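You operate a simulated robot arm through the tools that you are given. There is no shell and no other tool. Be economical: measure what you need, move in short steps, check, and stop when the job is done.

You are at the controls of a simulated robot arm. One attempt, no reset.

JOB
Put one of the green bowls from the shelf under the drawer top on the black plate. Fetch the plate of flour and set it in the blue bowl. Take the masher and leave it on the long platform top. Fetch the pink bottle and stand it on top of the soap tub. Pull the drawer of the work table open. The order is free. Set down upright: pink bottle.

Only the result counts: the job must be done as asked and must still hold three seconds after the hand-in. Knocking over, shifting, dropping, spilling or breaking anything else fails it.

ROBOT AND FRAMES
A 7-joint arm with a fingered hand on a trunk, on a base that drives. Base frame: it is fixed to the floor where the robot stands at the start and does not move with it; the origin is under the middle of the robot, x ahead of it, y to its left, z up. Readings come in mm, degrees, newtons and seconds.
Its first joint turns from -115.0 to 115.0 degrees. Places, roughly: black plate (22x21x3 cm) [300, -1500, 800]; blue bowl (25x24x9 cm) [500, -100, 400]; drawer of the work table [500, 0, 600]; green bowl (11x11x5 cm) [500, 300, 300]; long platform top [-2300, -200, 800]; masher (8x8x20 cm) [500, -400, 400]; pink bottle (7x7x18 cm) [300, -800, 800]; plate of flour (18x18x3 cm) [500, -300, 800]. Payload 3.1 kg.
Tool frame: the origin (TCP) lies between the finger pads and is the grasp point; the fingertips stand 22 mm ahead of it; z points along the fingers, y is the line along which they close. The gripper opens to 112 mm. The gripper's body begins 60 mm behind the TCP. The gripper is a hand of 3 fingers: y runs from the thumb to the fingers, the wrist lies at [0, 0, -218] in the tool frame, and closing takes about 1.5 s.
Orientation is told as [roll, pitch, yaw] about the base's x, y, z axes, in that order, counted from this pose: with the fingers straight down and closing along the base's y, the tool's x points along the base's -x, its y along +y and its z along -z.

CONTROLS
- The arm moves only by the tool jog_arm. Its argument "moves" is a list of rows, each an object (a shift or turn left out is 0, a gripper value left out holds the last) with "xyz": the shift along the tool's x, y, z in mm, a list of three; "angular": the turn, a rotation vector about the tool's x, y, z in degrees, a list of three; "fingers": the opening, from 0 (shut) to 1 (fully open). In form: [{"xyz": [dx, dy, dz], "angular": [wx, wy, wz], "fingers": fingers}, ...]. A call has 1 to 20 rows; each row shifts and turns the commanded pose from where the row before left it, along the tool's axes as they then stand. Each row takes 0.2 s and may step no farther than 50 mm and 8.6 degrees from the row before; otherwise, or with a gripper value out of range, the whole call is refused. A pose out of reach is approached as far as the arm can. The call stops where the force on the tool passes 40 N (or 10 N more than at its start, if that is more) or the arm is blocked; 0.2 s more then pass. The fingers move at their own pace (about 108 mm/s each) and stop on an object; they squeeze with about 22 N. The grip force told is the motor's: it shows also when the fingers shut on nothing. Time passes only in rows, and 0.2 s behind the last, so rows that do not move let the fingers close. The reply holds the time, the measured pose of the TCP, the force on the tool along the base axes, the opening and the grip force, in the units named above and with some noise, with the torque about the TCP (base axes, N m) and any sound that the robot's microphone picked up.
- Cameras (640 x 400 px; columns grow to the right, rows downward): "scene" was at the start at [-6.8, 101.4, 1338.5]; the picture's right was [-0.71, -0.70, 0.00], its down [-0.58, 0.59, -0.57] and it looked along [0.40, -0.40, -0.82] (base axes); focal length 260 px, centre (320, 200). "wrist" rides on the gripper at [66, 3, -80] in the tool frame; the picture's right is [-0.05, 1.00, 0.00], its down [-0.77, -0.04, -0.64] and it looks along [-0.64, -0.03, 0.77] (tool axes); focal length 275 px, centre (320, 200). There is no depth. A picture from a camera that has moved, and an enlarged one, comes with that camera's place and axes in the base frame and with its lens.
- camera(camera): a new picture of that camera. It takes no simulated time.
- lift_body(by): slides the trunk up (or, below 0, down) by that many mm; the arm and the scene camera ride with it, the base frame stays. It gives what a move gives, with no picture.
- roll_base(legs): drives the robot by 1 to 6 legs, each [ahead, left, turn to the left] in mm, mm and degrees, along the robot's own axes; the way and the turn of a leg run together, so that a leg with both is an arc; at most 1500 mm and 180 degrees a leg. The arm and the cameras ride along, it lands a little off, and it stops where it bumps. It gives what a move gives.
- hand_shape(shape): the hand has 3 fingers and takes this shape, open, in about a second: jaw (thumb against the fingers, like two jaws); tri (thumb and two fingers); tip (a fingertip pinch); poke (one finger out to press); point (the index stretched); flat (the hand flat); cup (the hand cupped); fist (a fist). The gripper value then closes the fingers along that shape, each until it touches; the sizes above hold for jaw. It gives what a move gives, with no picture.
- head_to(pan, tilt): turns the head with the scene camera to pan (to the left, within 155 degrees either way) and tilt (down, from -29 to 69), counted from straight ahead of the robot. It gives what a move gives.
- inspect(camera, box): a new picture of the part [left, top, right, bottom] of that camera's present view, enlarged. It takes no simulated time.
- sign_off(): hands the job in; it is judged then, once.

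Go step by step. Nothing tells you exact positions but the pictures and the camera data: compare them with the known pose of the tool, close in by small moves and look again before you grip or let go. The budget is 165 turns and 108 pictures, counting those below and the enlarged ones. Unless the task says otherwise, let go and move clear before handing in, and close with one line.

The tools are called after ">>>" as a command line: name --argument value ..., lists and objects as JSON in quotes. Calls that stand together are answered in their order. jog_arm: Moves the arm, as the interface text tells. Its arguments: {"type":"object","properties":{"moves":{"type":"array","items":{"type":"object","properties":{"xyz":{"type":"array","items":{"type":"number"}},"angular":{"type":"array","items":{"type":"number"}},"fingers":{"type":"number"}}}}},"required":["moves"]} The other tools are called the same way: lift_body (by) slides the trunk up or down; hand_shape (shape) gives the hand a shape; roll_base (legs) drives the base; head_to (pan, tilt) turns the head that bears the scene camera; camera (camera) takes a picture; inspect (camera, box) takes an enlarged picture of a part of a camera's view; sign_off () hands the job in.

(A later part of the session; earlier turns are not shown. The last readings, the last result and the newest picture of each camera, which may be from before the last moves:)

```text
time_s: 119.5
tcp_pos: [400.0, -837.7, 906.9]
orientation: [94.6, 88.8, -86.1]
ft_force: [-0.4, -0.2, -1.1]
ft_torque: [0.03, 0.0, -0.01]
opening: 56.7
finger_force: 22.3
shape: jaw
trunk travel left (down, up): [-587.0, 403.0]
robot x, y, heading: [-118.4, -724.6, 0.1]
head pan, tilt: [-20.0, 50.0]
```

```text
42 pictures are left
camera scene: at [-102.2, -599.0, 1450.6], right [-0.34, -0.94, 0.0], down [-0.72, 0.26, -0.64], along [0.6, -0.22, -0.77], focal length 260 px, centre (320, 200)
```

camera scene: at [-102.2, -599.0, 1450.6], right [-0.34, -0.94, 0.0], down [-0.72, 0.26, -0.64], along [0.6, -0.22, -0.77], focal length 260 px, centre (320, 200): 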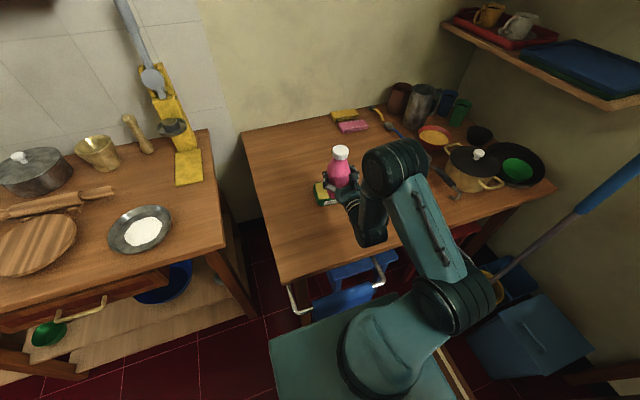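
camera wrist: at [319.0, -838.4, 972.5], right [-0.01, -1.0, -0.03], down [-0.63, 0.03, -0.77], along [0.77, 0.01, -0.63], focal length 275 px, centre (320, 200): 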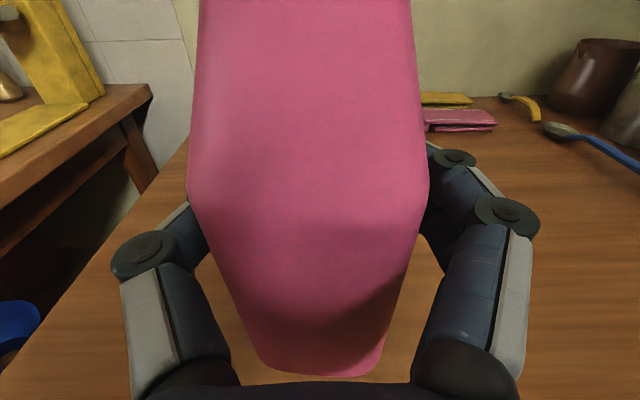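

Now extend 48 mm forward and zoom.

>>> jog_arm --moves '[{"xyz": [0, 0, 16]}, {"xyz": [0, 0, 16]}, {"xyz": [0, 2, 16]}, {}]'

>>> inspect --camera "scene" --box '[270, 120, 430, 220]'

```text
time_s: 120.5
tcp_pos: [448.9, -839.0, 907.0]
orientation: [97.8, 88.8, -83.0]
ft_force: [0.4, 0.6, -1.7]
ft_torque: [0.01, -0.03, -0.01]
opening: 56.5
finger_force: 21.4
shape: jaw
trunk travel left (down, up): [-587.0, 403.0]
robot x, y, heading: [-118.9, -721.9, 0.2]
head pan, tilt: [-20.0, 50.0]
```

```text
4.00 times, centred on (350, 170) of scene
camera zoom: at [-104.1, -599.0, 1450.7], right [-0.34, -0.94, 0.0], down [-0.72, 0.26, -0.64], along [0.6, -0.22, -0.77], focal length 1040 px, centre (200, 320)
```

zoom: 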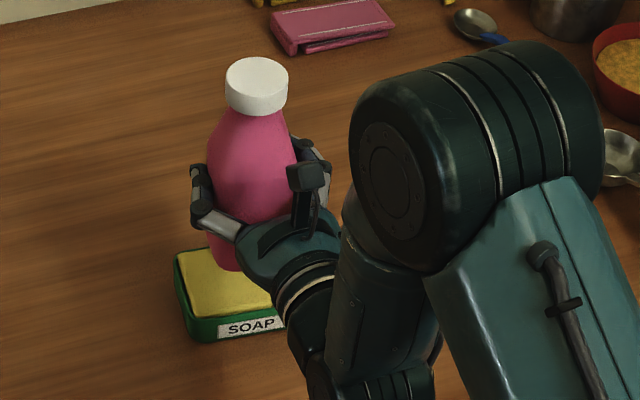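

Aligned over the tub (≈ (452, -842)). Lower the bottle.

>>> jog_arm --moves '[{"xyz": [-12, 1, 0]}, {"xyz": [-12, 1, 0]}, {"xyz": [-12, 0, 0]}, {}]'

>>> inspect --camera "scene" --box '[270, 120, 430, 220]'

```text
time_s: 121.5
tcp_pos: [448.0, -841.3, 871.1]
orientation: [98.7, 88.7, -82.0]
ft_force: [-0.1, 0.6, -1.7]
ft_torque: [0.04, -0.03, 0.04]
opening: 56.9
finger_force: 21.9
shape: jaw
trunk travel left (down, up): [-587.0, 403.0]
robot x, y, heading: [-118.1, -724.1, 0.3]
head pan, tilt: [-20.0, 50.0]
```

```text
4.00 times, centred on (350, 170) of scene
camera zoom: at [-103.9, -599.0, 1450.7], right [-0.34, -0.94, 0.0], down [-0.72, 0.26, -0.64], along [0.6, -0.22, -0.77], focal length 1040 px, centre (200, 320)
```

zoom: 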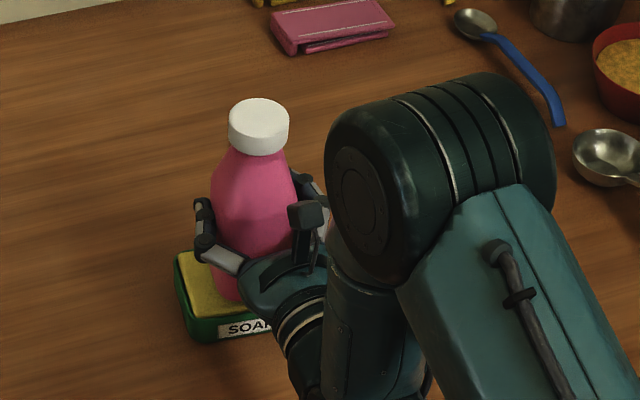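

Slight correction: 4 mm left, 3 mm forward, then fine descent.

>>> jog_arm --moves '[{"xyz": [0, -4, 3]}, {"xyz": [-3, 0, 0]}, {"xyz": [-2, 0, 0]}, {}]'

>>> jog_arm --moves '[{"xyz": [-2, 0, 0]}, {}]'

>>> jog_arm --moves '[{"xyz": [-2, 0, 0]}, {}]'

>>> jog_arm --moves '[{"xyz": [-2, 0, 0]}, {}]'

```text
time_s: 122.5
tcp_pos: [451.0, -838.7, 865.9]
orientation: [96.8, 88.8, -84.1]
ft_force: [0.0, -0.5, -1.3]
ft_torque: [0.0, -0.01, 0.0]
opening: 56.8
finger_force: 22.0
shape: jaw
trunk travel left (down, up): [-587.0, 403.0]
robot x, y, heading: [-120.7, -727.9, 0.5]
head pan, tilt: [-20.0, 50.0]
```

```text
time_s: 123.1
tcp_pos: [450.8, -840.4, 865.0]
orientation: [98.5, 88.8, -82.1]
ft_force: [0.1, -0.2, -1.9]
ft_torque: [0.02, -0.05, 0.01]
opening: 56.7
finger_force: 22.0
shape: jaw
trunk travel left (down, up): [-587.0, 403.0]
robot x, y, heading: [-119.7, -720.8, 0.2]
head pan, tilt: [-20.0, 50.0]
```

```text
time_s: 123.7
tcp_pos: [450.7, -840.2, 861.6]
orientation: [97.3, 88.8, -83.3]
ft_force: [-0.3, -0.4, -1.1]
ft_torque: [0.03, -0.01, -0.02]
opening: 56.7
finger_force: 21.5
shape: jaw
trunk travel left (down, up): [-587.0, 403.0]
robot x, y, heading: [-119.1, -725.1, 0.2]
head pan, tilt: [-20.0, 50.0]
```

```text
time_s: 124.3
tcp_pos: [449.8, -839.6, 860.3]
orientation: [97.9, 88.7, -82.9]
ft_force: [1.1, 0.4, 0.2]
ft_torque: [-0.03, -0.01, -0.02]
opening: 56.5
finger_force: 22.0
shape: jaw
trunk travel left (down, up): [-587.0, 403.0]
robot x, y, heading: [-117.3, -723.3, -0.0]
head pan, tilt: [-20.0, 50.0]
```

>>> jog_arm --moves '[{"xyz": [-1.5, 0, 0]}, {}]'

>>> inspect --camera "scene" --box '[300, 150, 400, 212]'

```text
time_s: 124.9
tcp_pos: [451.2, -838.9, 859.0]
orientation: [105.7, 88.7, -75.1]
ft_force: [1.2, -0.6, 6.6]
ft_torque: [0.01, -0.08, 0.0]
opening: 56.7
finger_force: 22.4
shape: jaw
trunk travel left (down, up): [-587.0, 403.0]
robot x, y, heading: [-120.1, -725.9, 0.2]
head pan, tilt: [-20.0, 50.0]
```

```text
6.40 times, centred on (350, 181) of scene
camera zoom: at [-104.9, -598.9, 1450.8], right [-0.34, -0.94, 0.0], down [-0.72, 0.26, -0.64], along [0.61, -0.22, -0.77], focal length 1664 px, centre (128, 322)
```

zoom: 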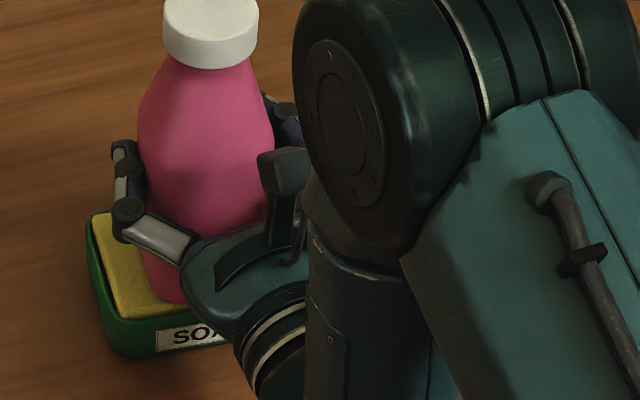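

Contact is solid. Ease 1 mm, open, and withdraw straight back.

>>> jog_arm --moves '[{"xyz": [1, 0, 0]}, {"fingers": 0.6}, {"fingers": 0.75}, {"fingers": 1}, {}, {}]'

>>> jog_arm --moves '[{"xyz": [0, 0, -10]}, {"xyz": [0, 0, -20]}, {"xyz": [0, 0, -30]}, {"xyz": [0, 0, -30]}, {}]'

>>> camera --camera "wrist"

```text
time_s: 126.3
tcp_pos: [450.5, -840.0, 859.0]
orientation: [98.0, 88.6, -82.6]
ft_force: [-0.5, 0.0, 0.9]
ft_torque: [-0.02, 0.03, 0.02]
opening: 111.9
finger_force: 0.0
shape: jaw
trunk travel left (down, up): [-587.0, 403.0]
robot x, y, heading: [-120.2, -722.7, 0.2]
head pan, tilt: [-20.0, 50.0]
```

```text
time_s: 127.5
tcp_pos: [361.9, -839.0, 858.1]
orientation: [96.6, 88.7, -84.0]
ft_force: [0.5, -1.0, 0.1]
ft_torque: [0.02, -0.01, -0.01]
opening: 112.0
finger_force: 0.0
shape: jaw
trunk travel left (down, up): [-587.0, 403.0]
robot x, y, heading: [-116.8, -725.1, -0.1]
head pan, tilt: [-20.0, 50.0]
```

```text
38 pictures are left
camera wrist: at [279.5, -839.6, 925.3], right [-0.01, -1.0, -0.02], down [-0.63, 0.03, -0.77], along [0.77, 0.01, -0.63], focal length 275 px, centre (320, 200)
```

wrist: 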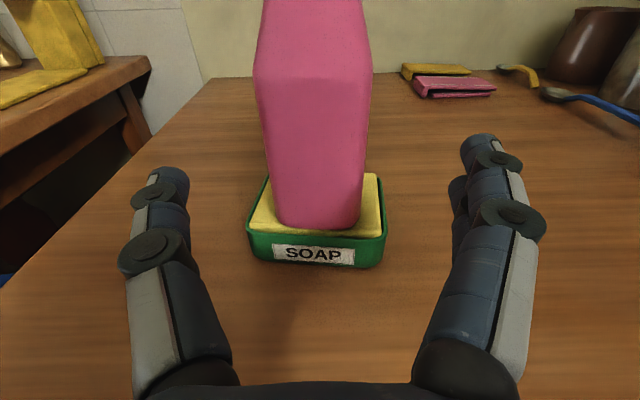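

The bottle stands well on the soap tub. Next the masher, with the same horizontal grasp: retreat, go left, lower.

>>> roll_base --legs '[[-400, 0, 0], [0, 755, 0]]'

>>> jog_arm --moves '[{"xyz": [0, -40, 0]}, {"xyz": [0, -40, 0]}, {"xyz": [0, -40, 0]}, {}]'

>>> lift_body --by -375

>>> roll_base --legs '[[0, 0, -38]]'

>>> head_to --pan 0 --tilt 22

>>> camera --camera "scene"

>>> camera --camera "wrist"

```text
time_s: 133.8
tcp_pos: [-35.6, -84.5, 859.6]
orientation: [98.2, 88.7, -83.2]
ft_force: [0.1, 1.2, 0.5]
ft_torque: [0.0, 0.01, 0.0]
opening: 112.0
finger_force: 0.1
shape: jaw
trunk travel left (down, up): [-587.0, 403.0]
robot x, y, heading: [-512.1, 39.8, -0.5]
head pan, tilt: [-20.0, 50.0]
```

```text
time_s: 134.8
tcp_pos: [-35.1, 36.8, 856.1]
orientation: [98.1, 88.8, -83.3]
ft_force: [-0.4, 0.7, -0.5]
ft_torque: [0.02, -0.02, 0.03]
opening: 112.1
finger_force: 0.1
shape: jaw
trunk travel left (down, up): [-587.0, 403.0]
robot x, y, heading: [-513.5, 36.8, -0.6]
head pan, tilt: [-20.0, 50.0]
```

```text
time_s: 138.4
tcp_pos: [-35.6, 35.2, 481.9]
orientation: [98.1, 88.7, -83.1]
ft_force: [0.9, 0.4, 0.6]
ft_torque: [-0.01, -0.04, 0.0]
opening: 112.2
finger_force: 0.1
shape: jaw
trunk travel left (down, up): [-212.0, 778.0]
robot x, y, heading: [-516.5, 34.1, -0.5]
head pan, tilt: [-20.0, 50.0]
```

```text
time_s: 140.5
tcp_pos: [-134.9, -257.8, 482.4]
orientation: [98.0, 88.7, -120.8]
ft_force: [0.0, 0.3, -0.1]
ft_torque: [-0.02, 0.01, -0.02]
opening: 111.8
finger_force: 0.0
shape: jaw
trunk travel left (down, up): [-212.0, 778.0]
robot x, y, heading: [-516.9, 34.8, -38.2]
head pan, tilt: [-20.0, 50.0]
```

```text
time_s: 141.5
tcp_pos: [-134.0, -258.6, 482.6]
orientation: [97.9, 88.6, -121.0]
ft_force: [0.2, 0.5, -0.1]
ft_torque: [0.0, -0.02, 0.01]
opening: 111.9
finger_force: 0.1
shape: jaw
trunk travel left (down, up): [-212.0, 778.0]
robot x, y, heading: [-513.8, 37.9, -38.2]
head pan, tilt: [0.0, 22.0]
```

```text
37 pictures are left
camera scene: at [-392.0, 134.5, 1117.9], right [-0.62, -0.79, 0.0], down [-0.3, 0.23, -0.93], along [0.73, -0.57, -0.38], focal length 260 px, centre (320, 200)
```

scene: 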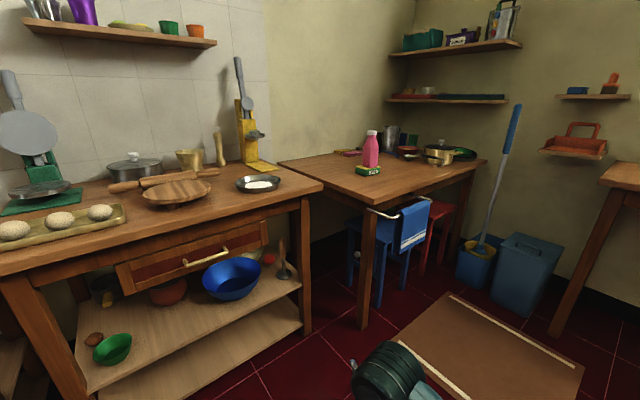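

```text
36 pictures are left
camera wrist: at [-199.3, -208.0, 548.6], right [-0.63, -0.78, -0.03], down [-0.48, 0.41, -0.77], along [0.61, -0.47, -0.63], focal length 275 px, centre (320, 200)
```

wrist: 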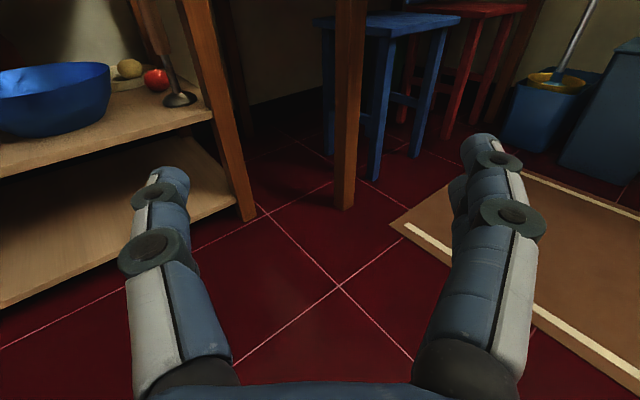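

Masher at about (512, -356), right leg's inner edge near y = -360, bowl at (555, -128). I drive to (20, 31) keeping the -38° heading, which brings the hand between leg and bowl.

>>> jog_arm --moves '[{"fingers": 0.65}, {}]'

>>> roll_base --legs '[[380, 289, 0]]'

>>> camera --camera "wrist"

>>> camera --camera "scene"

```text
time_s: 142.1
tcp_pos: [-135.1, -256.3, 482.5]
orientation: [98.1, 88.6, -120.9]
ft_force: [-0.3, -1.0, -0.1]
ft_torque: [-0.01, 0.03, -0.02]
opening: 73.3
finger_force: 0.1
shape: jaw
trunk travel left (down, up): [-212.0, 778.0]
robot x, y, heading: [-512.0, 39.5, -38.0]
head pan, tilt: [0.0, 22.0]
```

```text
time_s: 144.9
tcp_pos: [345.0, -265.2, 483.2]
orientation: [98.1, 88.7, -120.8]
ft_force: [-0.7, 0.8, -0.1]
ft_torque: [0.01, 0.0, 0.01]
opening: 73.2
finger_force: 0.1
shape: jaw
trunk travel left (down, up): [-212.0, 778.0]
robot x, y, heading: [-30.1, 27.1, -38.0]
head pan, tilt: [0.0, 22.0]
```

```text
35 pictures are left
camera wrist: at [280.5, -215.8, 548.6], right [-0.63, -0.78, -0.03], down [-0.48, 0.41, -0.77], along [0.61, -0.47, -0.63], focal length 275 px, centre (320, 200)
```

wrist: 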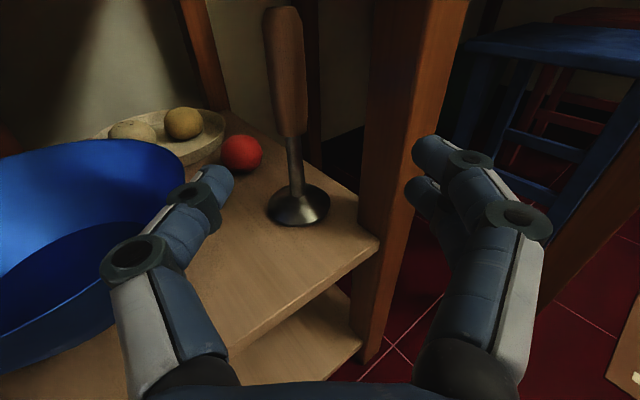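

```text
34 pictures are left
camera scene: at [87.8, 126.6, 1118.0], right [-0.62, -0.79, 0.0], down [-0.29, 0.23, -0.93], along [0.73, -0.57, -0.37], focal length 260 px, centre (320, 200)
```

scene: 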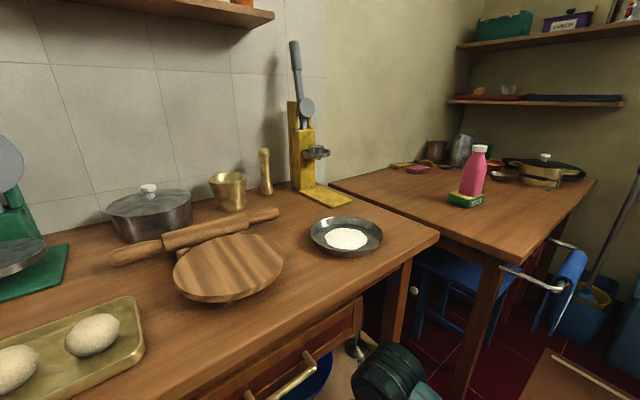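

Masher is at about (496, -351). Shift the base a further 50 mm in x, then reach in.

>>> roll_base --legs '[[39, 31, 0]]'

>>> jog_arm --moves '[{"xyz": [0, 2, 25]}, {"xyz": [0, 2, 25]}, {"xyz": [0, 2, 20]}, {}]'

>>> camera --camera "wrist"

```text
time_s: 145.8
tcp_pos: [396.3, -264.9, 481.1]
orientation: [98.3, 88.7, -120.7]
ft_force: [0.2, 0.6, -0.4]
ft_torque: [0.01, 0.0, -0.02]
opening: 73.3
finger_force: 0.1
shape: jaw
trunk travel left (down, up): [-212.0, 778.0]
robot x, y, heading: [16.5, 29.0, -38.1]
head pan, tilt: [0.0, 22.0]
```

```text
time_s: 146.8
tcp_pos: [447.4, -313.5, 484.9]
orientation: [97.8, 88.7, -121.1]
ft_force: [1.2, -0.4, -0.6]
ft_torque: [0.02, 0.02, -0.01]
opening: 73.3
finger_force: 0.1
shape: jaw
trunk travel left (down, up): [-212.0, 778.0]
robot x, y, heading: [15.1, 28.6, -38.0]
head pan, tilt: [0.0, 22.0]
```

```text
33 pictures are left
camera wrist: at [382.3, -264.8, 550.0], right [-0.63, -0.78, -0.02], down [-0.48, 0.41, -0.77], along [0.61, -0.47, -0.63], focal length 275 px, centre (320, 200)
```

wrist: 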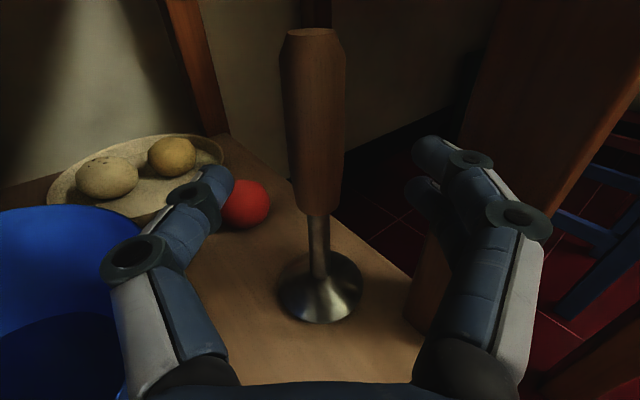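

Handle is centred. Advance 58 mm and close.

>>> jog_arm --moves '[{"xyz": [0, -1, 20]}, {"xyz": [0, 0, 20]}, {"xyz": [0, 0, 18]}, {}, {"fingers": 0.3}, {"fingers": 0}, {}, {}, {}]'

>>> camera --camera "wrist"

```text
time_s: 148.8
tcp_pos: [493.1, -347.8, 482.6]
orientation: [98.5, 88.7, -120.4]
ft_force: [0.9, -0.3, 0.3]
ft_torque: [0.03, -0.02, 0.05]
opening: 23.2
finger_force: 22.0
shape: jaw
trunk travel left (down, up): [-212.0, 778.0]
robot x, y, heading: [15.8, 28.8, -38.0]
head pan, tilt: [0.0, 22.0]
```

```text
32 pictures are left
camera wrist: at [428.1, -298.0, 549.1], right [-0.63, -0.78, -0.03], down [-0.48, 0.41, -0.77], along [0.61, -0.47, -0.63], focal length 275 px, centre (320, 200)
```

wrist: 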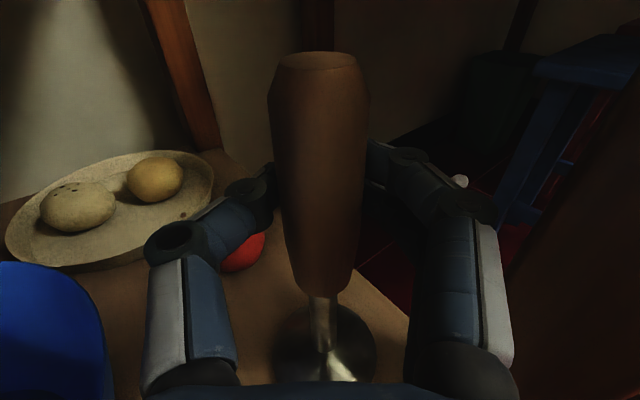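

Gripped. Lift 25 mm and pull straight back out.

>>> lift_body --by 25

>>> jog_arm --moves '[{"xyz": [0, 0, -25]}, {"xyz": [0, 0, -25]}, {"xyz": [0, 0, -25]}, {"xyz": [0, 0, -25]}, {"xyz": [0, -4, -25]}, {}]'

>>> roll_base --legs '[[-39, -31, 0], [-300, -230, 0]]'

>>> camera --camera "wrist"

```text
time_s: 149.6
tcp_pos: [493.2, -347.0, 508.0]
orientation: [95.7, 88.6, -123.2]
ft_force: [-0.5, 0.3, -1.8]
ft_torque: [0.01, 0.0, 0.0]
opening: 23.3
finger_force: 22.1
shape: jaw
trunk travel left (down, up): [-237.0, 753.0]
robot x, y, heading: [11.0, 24.1, -38.1]
head pan, tilt: [0.0, 22.0]
```

```text
time_s: 151.0
tcp_pos: [397.2, -266.0, 506.4]
orientation: [97.3, 88.7, -121.7]
ft_force: [0.2, -0.7, -2.2]
ft_torque: [0.0, 0.03, 0.02]
opening: 23.5
finger_force: 22.0
shape: jaw
trunk travel left (down, up): [-237.0, 753.0]
robot x, y, heading: [11.8, 26.8, -38.5]
head pan, tilt: [0.0, 22.0]
```

```text
time_s: 153.9
tcp_pos: [-30.8, -266.2, 507.0]
orientation: [96.8, 88.7, -122.1]
ft_force: [-1.7, 0.3, -3.3]
ft_torque: [0.02, 0.03, 0.01]
opening: 23.0
finger_force: 22.2
shape: jaw
trunk travel left (down, up): [-237.0, 753.0]
robot x, y, heading: [-411.6, 30.1, -38.1]
head pan, tilt: [0.0, 22.0]
```

```text
31 pictures are left
camera wrist: at [-96.4, -216.2, 573.2], right [-0.63, -0.78, -0.02], down [-0.48, 0.41, -0.77], along [0.61, -0.47, -0.63], focal length 275 px, centre (320, 200)
```

wrist: 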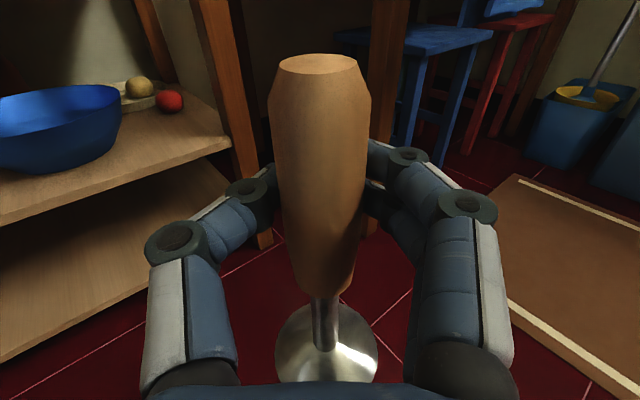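

Masher secured. Turn to face the counter behind, raise and approach part way to look for a free spot.

>>> roll_base --legs '[[0, 0, -142], [700, 0, 0]]'

>>> lift_body --by 400

>>> lift_body --by 150

>>> head_to --pan 0 --tilt 35

>>> camera --camera "scene"

```text
time_s: 163.7
tcp_pos: [-1599.8, 75.0, 507.0]
orientation: [96.7, 88.7, 93.4]
ft_force: [-0.3, 0.5, -2.4]
ft_torque: [-0.02, 0.0, 0.01]
opening: 22.5
finger_force: 22.2
shape: jaw
trunk travel left (down, up): [-237.0, 753.0]
robot x, y, heading: [-1117.8, 56.7, 177.5]
head pan, tilt: [0.0, 22.0]
```

```text
time_s: 167.5
tcp_pos: [-1599.2, 74.6, 907.2]
orientation: [96.3, 88.8, 92.9]
ft_force: [0.3, 0.4, -2.1]
ft_torque: [0.0, -0.03, 0.0]
opening: 22.4
finger_force: 22.1
shape: jaw
trunk travel left (down, up): [-637.0, 353.0]
robot x, y, heading: [-1115.5, 55.3, 177.1]
head pan, tilt: [0.0, 22.0]
```

```text
time_s: 169.3
tcp_pos: [-1600.1, 74.9, 1056.4]
orientation: [96.2, 88.7, 92.8]
ft_force: [-0.1, -0.1, -1.7]
ft_torque: [0.01, -0.01, -0.02]
opening: 22.6
finger_force: 21.5
shape: jaw
trunk travel left (down, up): [-787.0, 203.0]
robot x, y, heading: [-1116.2, 56.9, 177.5]
head pan, tilt: [0.0, 22.0]
```

```text
time_s: 170.0
tcp_pos: [-1599.5, 75.3, 1056.8]
orientation: [96.4, 88.8, 93.1]
ft_force: [1.2, 0.1, -2.1]
ft_torque: [-0.04, -0.04, 0.02]
opening: 22.5
finger_force: 21.5
shape: jaw
trunk travel left (down, up): [-787.0, 203.0]
robot x, y, heading: [-1119.2, 57.1, 177.4]
head pan, tilt: [0.0, 35.0]
```

```text
30 pictures are left
camera scene: at [-1150.0, -94.4, 1672.4], right [0.04, 1.0, 0.0], down [0.57, -0.02, -0.82], along [-0.82, 0.04, -0.57], focal length 260 px, centre (320, 200)
```

scene: 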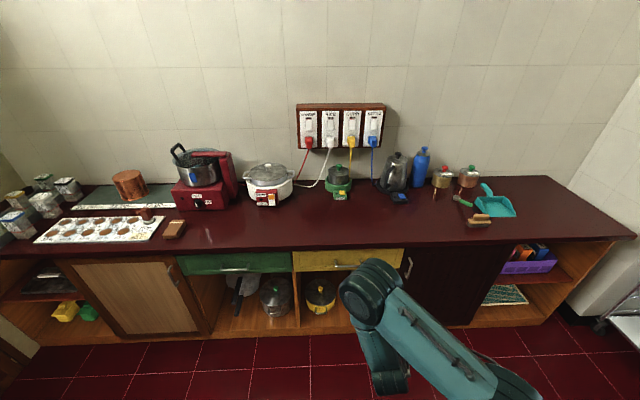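

Counter front edge ≈ x -2029, top ≈ 793; a clear spot is near (-2155, 75). Drive forward.

>>> roll_base --legs '[[470, 0, 0]]'

>>> jog_arm --moves '[{"xyz": [0, 0, 28]}, {"xyz": [0, 0, 28]}, {"xyz": [0, 0, 28]}, {}]'

>>> lift_body --by -80

>>> camera --camera "wrist"

>>> camera --camera "scene"

```text
time_s: 172.8
tcp_pos: [-2059.2, 93.2, 1056.4]
orientation: [95.4, 88.7, 92.3]
ft_force: [0.4, -0.4, -3.2]
ft_torque: [-0.02, -0.02, -0.03]
opening: 22.7
finger_force: 21.4
shape: jaw
trunk travel left (down, up): [-787.0, 203.0]
robot x, y, heading: [-1577.8, 78.5, 177.4]
head pan, tilt: [0.0, 35.0]
```

```text
time_s: 173.8
tcp_pos: [-2143.2, 97.5, 1056.6]
orientation: [97.0, 88.6, 93.7]
ft_force: [-0.4, -0.6, -3.0]
ft_torque: [0.02, 0.0, -0.01]
opening: 22.9
finger_force: 22.1
shape: jaw
trunk travel left (down, up): [-787.0, 203.0]
robot x, y, heading: [-1578.5, 72.6, 177.5]
head pan, tilt: [0.0, 35.0]
```

```text
time_s: 174.9
tcp_pos: [-2141.1, 98.5, 975.3]
orientation: [90.2, 88.6, 86.8]
ft_force: [-0.6, 0.6, -0.2]
ft_torque: [-0.03, 0.02, 0.0]
opening: 12.2
finger_force: 21.6
shape: jaw
trunk travel left (down, up): [-707.0, 283.0]
robot x, y, heading: [-1578.1, 80.6, 177.6]
head pan, tilt: [0.0, 35.0]
```

```text
29 pictures are left
camera wrist: at [-2063.2, 94.9, 1042.4], right [0.06, 1.0, -0.02], down [0.63, -0.05, -0.77], along [-0.77, 0.03, -0.64], focal length 275 px, centre (320, 200)
```

wrist: 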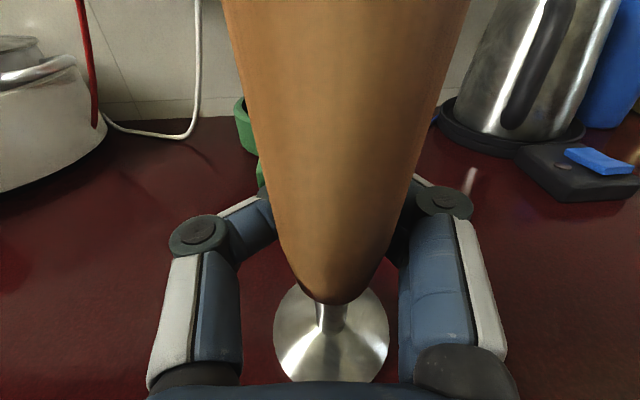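

```text
28 pictures are left
camera scene: at [-1608.8, -74.7, 1592.2], right [0.04, 1.0, 0.0], down [0.57, -0.02, -0.82], along [-0.82, 0.03, -0.57], focal length 260 px, centre (320, 200)
```

scene: 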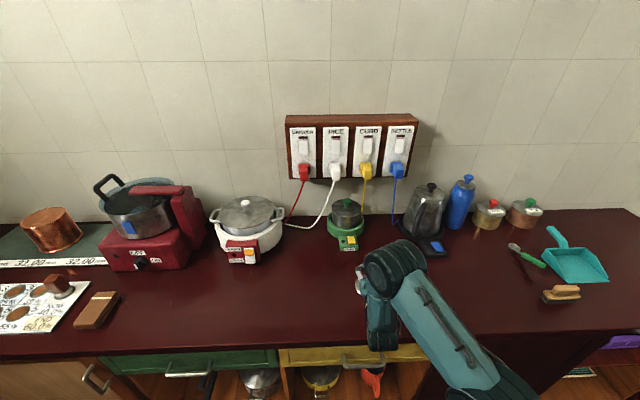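

The masher's foot reached the counter (the grip slid down the handle as I lowered). It stands upright on the surface; release gently.

>>> jog_arm --moves '[{"fingers": 0.2}, {"fingers": 0.35}, {"fingers": 0.7}, {}, {}]'

>>> camera --camera "wrist"

```text
time_s: 176.1
tcp_pos: [-2143.2, 98.3, 977.6]
orientation: [96.8, 88.7, 93.7]
ft_force: [0.9, -0.1, -0.6]
ft_torque: [-0.01, 0.04, 0.02]
opening: 78.3
finger_force: 0.1
shape: jaw
trunk travel left (down, up): [-707.0, 283.0]
robot x, y, heading: [-1575.3, 76.9, 177.6]
head pan, tilt: [0.0, 35.0]
```

```text
27 pictures are left
camera wrist: at [-2063.5, 94.7, 1043.1], right [0.06, 1.0, -0.02], down [0.63, -0.06, -0.77], along [-0.77, 0.03, -0.63], focal length 275 px, centre (320, 200)
```

wrist: 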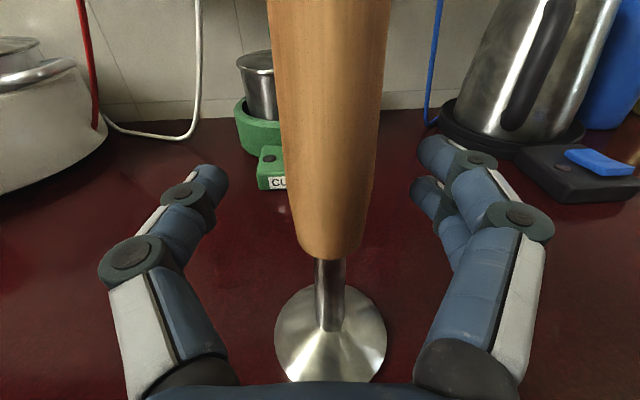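

The masher stands freely. Withdraw, back away and restore the vertical-plane pinch orientation for the flour plate.

>>> jog_arm --moves '[{"xyz": [0, 0, -20]}, {"xyz": [0, 0, -30]}, {"xyz": [0, 0, -40]}, {"xyz": [0, 0, -40]}, {}]'

>>> roll_base --legs '[[-600, 0, 0]]'

>>> head_to --pan 0 --tilt 25

>>> inspect --camera "scene" --box '[220, 130, 500, 320]'

>>> jog_arm --moves '[{"angular": [0, -7.7, 0], "fingers": 0.35}, {"angular": [0, -7.7, 0]}, {"angular": [0, -7.7, 0]}, {"angular": [0, -7.7, 0]}, {"angular": [0, -7.7, 0]}, {"angular": [0, -7.7, 0]}, {"angular": [0, 0, -8.2]}, {"angular": [0, 0, -8.2]}, {"angular": [0, 0, -8.2]}, {"angular": [0, 0, -8.2]}, {"angular": [0, 0, -8.2]}, {"angular": [0, 0, -8.2]}, {"angular": [0, 0, -8.2]}, {"angular": [0, 0, -8.2]}, {"angular": [0, 0, -8.2]}, {"angular": [0, 0, -8.2]}, {"angular": [0, 0, -8]}]'

```text
time_s: 177.3
tcp_pos: [-2012.9, 89.8, 974.8]
orientation: [95.2, 88.7, 91.8]
ft_force: [-0.3, -0.5, 0.3]
ft_torque: [0.03, 0.0, 0.03]
opening: 77.9
finger_force: 0.0
shape: jaw
trunk travel left (down, up): [-707.0, 283.0]
robot x, y, heading: [-1581.0, 75.2, 177.6]
head pan, tilt: [0.0, 35.0]
```

```text
time_s: 180.7
tcp_pos: [-1416.6, 64.8, 975.2]
orientation: [98.1, 88.7, 94.8]
ft_force: [0.7, 0.1, 0.2]
ft_torque: [0.02, 0.0, 0.0]
opening: 78.0
finger_force: 0.1
shape: jaw
trunk travel left (down, up): [-707.0, 283.0]
robot x, y, heading: [-977.9, 47.2, 177.6]
head pan, tilt: [0.0, 35.0]
```

```text
time_s: 181.4
tcp_pos: [-1416.7, 65.3, 975.7]
orientation: [96.9, 88.7, 93.6]
ft_force: [0.5, -0.1, -0.3]
ft_torque: [0.0, 0.01, 0.0]
opening: 78.5
finger_force: 0.1
shape: jaw
trunk travel left (down, up): [-707.0, 283.0]
robot x, y, heading: [-980.8, 50.4, 177.7]
head pan, tilt: [0.0, 25.0]
```

```text
2.11 times, centred on (360, 225) of scene
camera zoom: at [-1016.1, -100.1, 1608.1], right [0.04, 1.0, 0.0], down [0.42, -0.02, -0.91], along [-0.91, 0.04, -0.42], focal length 547 px, centre (236, 147)
```

zoom: 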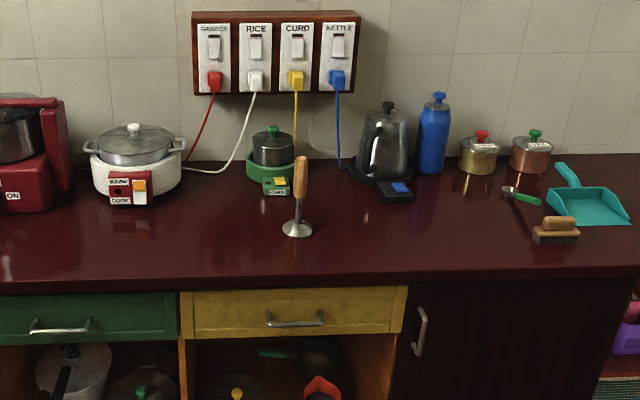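

```text
time_s: 185.0
tcp_pos: [-1416.5, 64.6, 975.2]
orientation: [44.0, -1.4, 86.9]
ft_force: [0.0, -0.2, 0.3]
ft_torque: [-0.04, -0.02, 0.0]
opening: 39.6
finger_force: 0.0
shape: jaw
trunk travel left (down, up): [-707.0, 283.0]
robot x, y, heading: [-980.6, 52.8, 177.7]
head pan, tilt: [0.0, 25.0]
```

The masher is well placed on the counter. Now return to the work table for the flour plate at about (470, -250).

>>> roll_base --legs '[[0, 0, -177.7], [780, -305, 0]]'

>>> head_to --pan -12 --tilt 50

>>> camera --camera "scene"

>>> camera --camera "wrist"

```text
time_s: 196.8
tcp_pos: [241.8, -243.7, 974.8]
orientation: [44.0, -1.2, -90.7]
ft_force: [-0.5, -0.4, 1.1]
ft_torque: [0.03, 0.01, 0.01]
opening: 39.6
finger_force: 0.0
shape: jaw
trunk travel left (down, up): [-707.0, 283.0]
robot x, y, heading: [-195.8, -250.5, -0.1]
head pan, tilt: [0.0, 25.0]
```

```text
time_s: 197.7
tcp_pos: [242.4, -243.2, 976.2]
orientation: [43.9, -1.3, -90.6]
ft_force: [-1.0, 0.1, 0.2]
ft_torque: [-0.01, -0.01, -0.01]
opening: 39.8
finger_force: 0.0
shape: jaw
trunk travel left (down, up): [-707.0, 283.0]
robot x, y, heading: [-198.9, -248.6, 0.1]
head pan, tilt: [-12.0, 50.0]
```

```text
25 pictures are left
camera scene: at [-177.0, -113.9, 1570.7], right [-0.21, -0.98, 0.0], down [-0.75, 0.16, -0.64], along [0.63, -0.13, -0.77], focal length 260 px, centre (320, 200)
```

scene: 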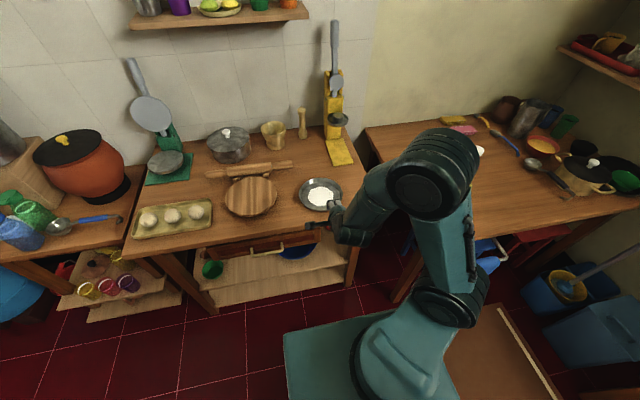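

```text
24 pictures are left
camera wrist: at [187.6, -175.2, 1033.9], right [0.72, -0.04, 0.69], down [-0.48, -0.76, 0.45], along [0.51, -0.65, -0.56], focal length 275 px, centre (320, 200)
```

wrist: 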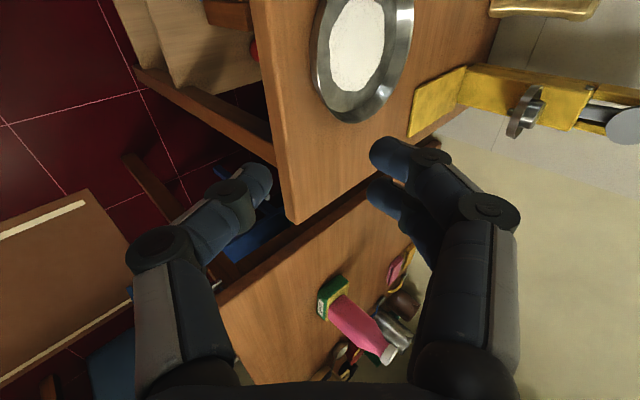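

Plate centre ≈ (480, -253), near rim ≈ x 390. Lower and move to just in front of the rim.

>>> lift_body --by -85

>>> roll_base --legs '[[105, -9, 0]]'

>>> camera --camera "wrist"

>>> inspect --camera "scene" --box '[260, 140, 420, 260]'

```text
time_s: 198.9
tcp_pos: [241.1, -243.0, 891.2]
orientation: [44.0, -1.3, -90.8]
ft_force: [-0.2, -0.1, -1.2]
ft_torque: [0.0, 0.02, -0.01]
opening: 39.7
finger_force: 0.1
shape: jaw
trunk travel left (down, up): [-622.0, 368.0]
robot x, y, heading: [-197.2, -251.1, 0.4]
head pan, tilt: [-12.0, 50.0]
```

```text
time_s: 200.0
tcp_pos: [347.6, -254.4, 890.0]
orientation: [43.8, -1.3, -90.8]
ft_force: [0.6, 1.2, 0.8]
ft_torque: [0.0, 0.0, -0.01]
opening: 39.6
finger_force: 0.0
shape: jaw
trunk travel left (down, up): [-622.0, 368.0]
robot x, y, heading: [-87.2, -258.7, 0.2]
head pan, tilt: [-12.0, 50.0]
```

```text
23 pictures are left
camera wrist: at [294.3, -184.3, 948.5], right [0.72, -0.04, 0.69], down [-0.48, -0.75, 0.45], along [0.5, -0.65, -0.56], focal length 275 px, centre (320, 200)
```

wrist: 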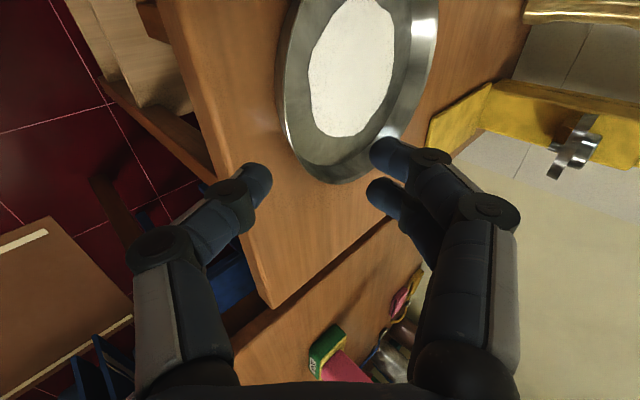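

```text
3.33 times, centred on (340, 200) of scene
camera zoom: at [-69.7, -122.5, 1485.7], right [-0.21, -0.98, 0.0], down [-0.75, 0.16, -0.64], along [0.63, -0.13, -0.77], focal length 867 px, centre (253, 200)
```

zoom: 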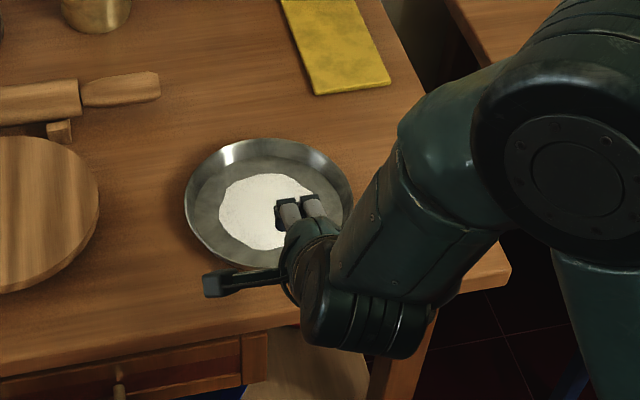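

Descend a bit toward the near rim and look again.

>>> jog_arm --moves '[{"xyz": [0, -7.5, 16]}, {"xyz": [0, -7.5, 16]}, {"xyz": [0, -7.5, 16]}, {}]'

>>> camera --camera "wrist"

```text
time_s: 201.0
tcp_pos: [363.3, -255.0, 838.8]
orientation: [44.0, -1.2, -90.8]
ft_force: [-1.2, -0.3, -0.5]
ft_torque: [0.01, 0.01, 0.03]
opening: 39.8
finger_force: 0.1
shape: jaw
trunk travel left (down, up): [-622.0, 368.0]
robot x, y, heading: [-87.4, -260.0, 0.1]
head pan, tilt: [-12.0, 50.0]
```

```text
21 pictures are left
camera wrist: at [309.6, -186.0, 897.7], right [0.72, -0.04, 0.69], down [-0.48, -0.75, 0.45], along [0.51, -0.65, -0.56], focal length 275 px, centre (320, 200)
```

wrist: 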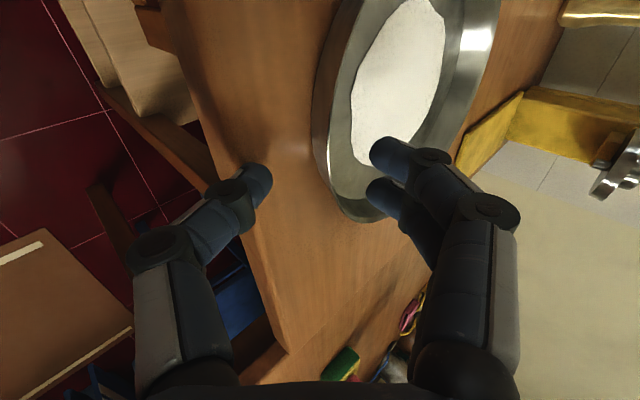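

Triangulated: near rim at about (399, -253, 796). Narrow the fingers and advance along the tool axis.

>>> jog_arm --moves '[{"fingers": 0.24}, {"xyz": [1, 0, 15]}, {"xyz": [1, 0, 15]}, {"xyz": [0, 0, 12]}, {}]'

>>> camera --camera "wrist"

```text
time_s: 202.0
tcp_pos: [390.6, -253.2, 818.6]
orientation: [44.9, -0.9, -90.8]
ft_force: [-8.6, -2.5, 29.4]
ft_torque: [0.0, 0.75, 0.0]
opening: 23.4
finger_force: 0.1
shape: jaw
trunk travel left (down, up): [-622.0, 368.0]
robot x, y, heading: [-88.8, -259.0, 0.2]
head pan, tilt: [-12.0, 50.0]
stopped in row 4: the force on the tool passed its limit (the readings are from after the stop); the commanded pose is now the measured one
```

```text
20 pictures are left
camera wrist: at [335.8, -185.1, 876.1], right [0.71, -0.04, 0.71], down [-0.48, -0.76, 0.44], along [0.51, -0.65, -0.56], focal length 275 px, centre (320, 200)
```

wrist: 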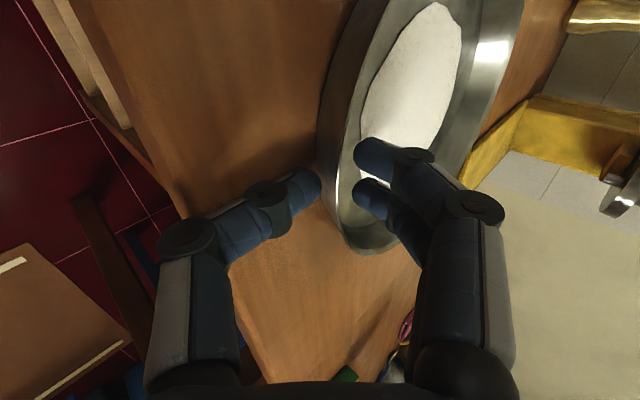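

The thumb has touched the table (table ≈ 790), and the rim lies between the fingers. Raise 4 mm to relieve and close.

>>> jog_arm --moves '[{"xyz": [0, 3, -3]}, {}, {"fingers": 0.1}, {"fingers": 0}, {}, {}, {}]'

>>> camera --camera "wrist"

```text
time_s: 203.6
tcp_pos: [393.1, -253.5, 818.3]
orientation: [44.3, -1.1, -90.7]
ft_force: [0.9, -0.3, 2.0]
ft_torque: [0.0, -0.04, 0.03]
opening: 7.6
finger_force: 21.7
shape: jaw
trunk travel left (down, up): [-622.0, 368.0]
robot x, y, heading: [-84.4, -260.5, 0.3]
head pan, tilt: [-12.0, 50.0]
```

```text
19 pictures are left
camera wrist: at [338.4, -185.1, 876.7], right [0.71, -0.04, 0.7], down [-0.48, -0.76, 0.44], along [0.51, -0.65, -0.56], focal length 275 px, centre (320, 200)
```

wrist: 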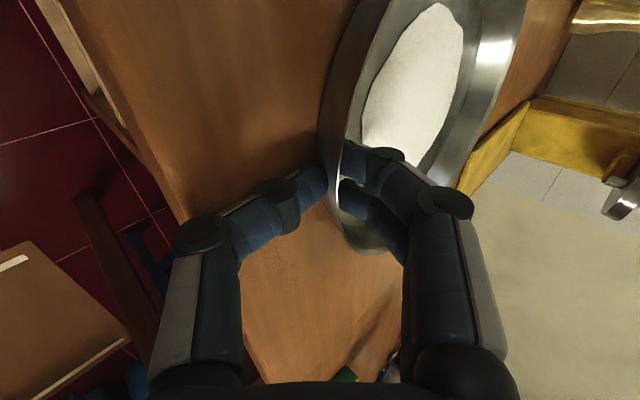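

Gripped. Lift 30 mm and check it stays level.

>>> lift_body --by 30

>>> inspect --camera "scene" --box '[260, 140, 420, 260]'

```text
time_s: 204.4
tcp_pos: [392.4, -253.1, 848.5]
orientation: [44.3, -1.1, -90.8]
ft_force: [-0.3, -0.7, -1.0]
ft_torque: [0.01, 0.07, 0.02]
opening: 7.1
finger_force: 22.1
shape: jaw
trunk travel left (down, up): [-652.0, 338.0]
robot x, y, heading: [-88.6, -258.9, -0.1]
head pan, tilt: [-12.0, 50.0]
```

```text
3.33 times, centred on (340, 200) of scene
camera zoom: at [-71.0, -122.3, 1515.7], right [-0.21, -0.98, 0.0], down [-0.75, 0.16, -0.64], along [0.63, -0.13, -0.77], focal length 867 px, centre (253, 200)
```

zoom: 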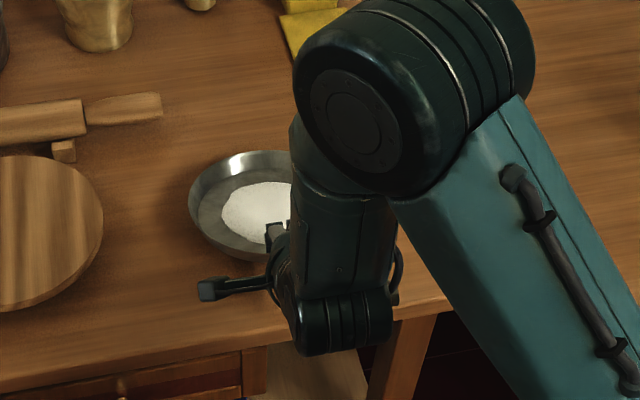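

The plate is held level. Back out, lower to shelf level and take up a slanted (28°) approach toward the blue bowl from the right so the hand clears the drawer.

>>> roll_base --legs '[[-420, 0, 0]]'

>>> lift_body --by -375

>>> roll_base --legs '[[0, 0, 28], [262, -381, 0]]'

>>> head_to --pan -15 --tilt 42

>>> camera --camera "scene"

>>> camera --camera "wrist"

```text
time_s: 207.0
tcp_pos: [-34.1, -253.0, 849.0]
orientation: [44.3, -1.1, -90.9]
ft_force: [-0.7, 0.6, -0.3]
ft_torque: [0.0, 0.11, 0.01]
opening: 6.6
finger_force: 22.3
shape: jaw
trunk travel left (down, up): [-652.0, 338.0]
robot x, y, heading: [-518.2, -258.1, -0.0]
head pan, tilt: [-12.0, 50.0]
```

```text
time_s: 210.6
tcp_pos: [-33.9, -253.5, 473.1]
orientation: [44.5, -1.1, -90.9]
ft_force: [0.3, 0.0, -1.2]
ft_torque: [0.03, 0.09, 0.01]
opening: 6.6
finger_force: 22.5
shape: jaw
trunk travel left (down, up): [-277.0, 713.0]
robot x, y, heading: [-517.5, -254.6, -0.2]
head pan, tilt: [-12.0, 50.0]
```

```text
time_s: 214.8
tcp_pos: [318.6, -238.2, 473.1]
orientation: [44.4, -1.1, -62.6]
ft_force: [0.2, 0.1, -1.1]
ft_torque: [0.0, 0.08, 0.01]
opening: 6.7
finger_force: 22.5
shape: jaw
trunk travel left (down, up): [-277.0, 713.0]
robot x, y, heading: [-105.5, -473.6, 28.3]
head pan, tilt: [-12.0, 50.0]
```

```text
time_s: 215.5
tcp_pos: [319.0, -238.1, 473.5]
orientation: [44.5, -1.2, -62.5]
ft_force: [-0.6, -0.2, -1.1]
ft_torque: [-0.04, 0.11, 0.01]
opening: 6.5
finger_force: 21.7
shape: jaw
trunk travel left (down, up): [-277.0, 713.0]
robot x, y, heading: [-105.2, -469.2, 28.0]
head pan, tilt: [-15.0, 42.0]
```

```text
17 pictures are left
camera scene: at [-144.7, -345.9, 1151.8], right [0.23, -0.97, 0.0], down [-0.65, -0.15, -0.74], along [0.72, 0.17, -0.67], focal length 260 px, centre (320, 200)
```

scene: 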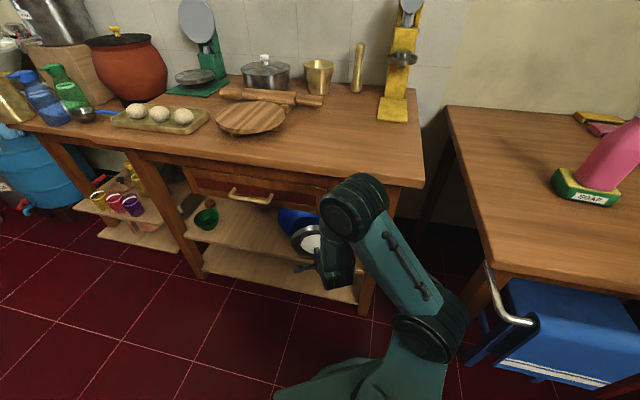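

```text
16 pictures are left
camera wrist: at [238.5, -203.6, 531.5], right [0.65, 0.3, 0.7], down [-0.07, -0.89, 0.44], along [0.76, -0.34, -0.56], focal length 275 px, centre (320, 200)
```

wrist: 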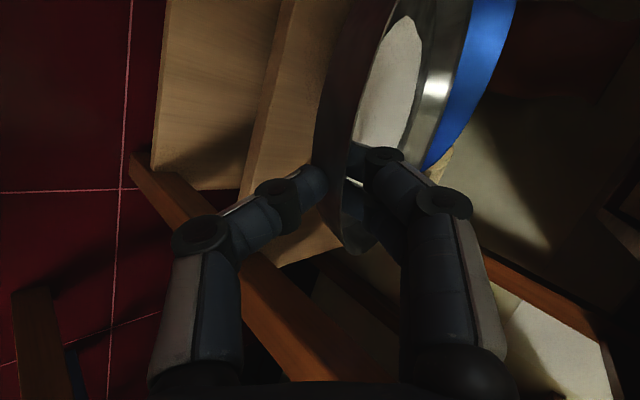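

>>> inspect --camera "scene" --box '[230, 170, 390, 290]'

```text
3.33 times, centred on (310, 230) of scene
camera zoom: at [-144.7, -345.9, 1151.8], right [0.23, -0.97, 0.0], down [-0.65, -0.15, -0.74], along [0.72, 0.17, -0.67], focal length 867 px, centre (353, 100)
```

zoom: 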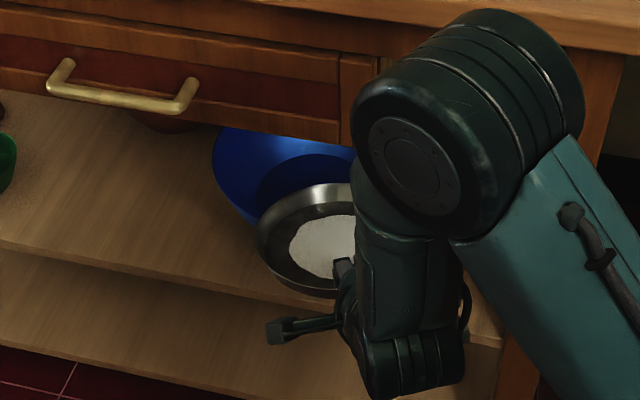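

Important: the elbow is directly above the hand and would hit the table edge if I drove in. I back off, lower the trunk fully and raise the arm relative to it, as in the green-bowl pick.

>>> roll_base --legs '[[-200, 0, 0]]'

>>> lift_body --by -270

>>> jog_arm --moves '[{"xyz": [0, 14, -14.3]}, {"xyz": [0, 14, -14.3]}, {"xyz": [0, 14, -14.3]}, {"xyz": [0, 14, -14.3]}, {"xyz": [0, 14, -14.3]}, {"xyz": [0, 14, -14.3]}, {"xyz": [0, 14, -14.3]}, {"xyz": [0, 14, -14.3]}, {"xyz": [0, 14, -14.3]}, {"xyz": [0, 14, -14.3]}, {"xyz": [0, 14, -14.3]}, {"xyz": [0, 14, -14.3]}, {"xyz": [0, 14, -14.3]}, {}]'

>>> camera --camera "scene"

```text
time_s: 217.0
tcp_pos: [147.0, -332.3, 472.2]
orientation: [44.4, -1.1, -62.8]
ft_force: [0.6, 0.2, -0.9]
ft_torque: [-0.03, 0.11, 0.02]
opening: 6.8
finger_force: 22.1
shape: jaw
trunk travel left (down, up): [-277.0, 713.0]
robot x, y, heading: [-275.6, -564.7, 28.2]
head pan, tilt: [-15.0, 42.0]
```

```text
time_s: 219.8
tcp_pos: [145.7, -331.6, 203.5]
orientation: [44.5, -1.1, -62.7]
ft_force: [0.7, -0.4, -0.6]
ft_torque: [-0.03, 0.07, 0.01]
opening: 6.5
finger_force: 21.9
shape: jaw
trunk travel left (down, up): [-7.0, 983.0]
robot x, y, heading: [-277.0, -565.8, 28.1]
head pan, tilt: [-15.0, 42.0]
```

```text
time_s: 222.8
tcp_pos: [143.9, -327.5, 464.0]
orientation: [44.4, -1.1, -62.8]
ft_force: [0.1, -0.4, -2.0]
ft_torque: [-0.01, 0.05, -0.01]
opening: 6.3
finger_force: 21.8
shape: jaw
trunk travel left (down, up): [-7.0, 983.0]
robot x, y, heading: [-277.6, -562.6, 28.0]
head pan, tilt: [-15.0, 42.0]
```

```text
14 pictures are left
camera scene: at [-317.8, -438.5, 881.9], right [0.23, -0.97, 0.0], down [-0.65, -0.15, -0.74], along [0.72, 0.17, -0.67], focal length 260 px, centre (320, 200)
```

scene: 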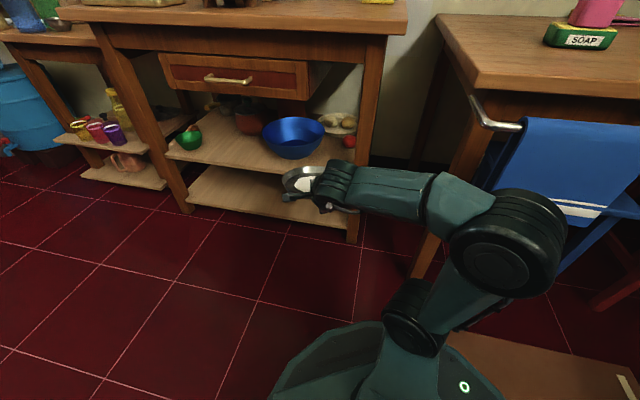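

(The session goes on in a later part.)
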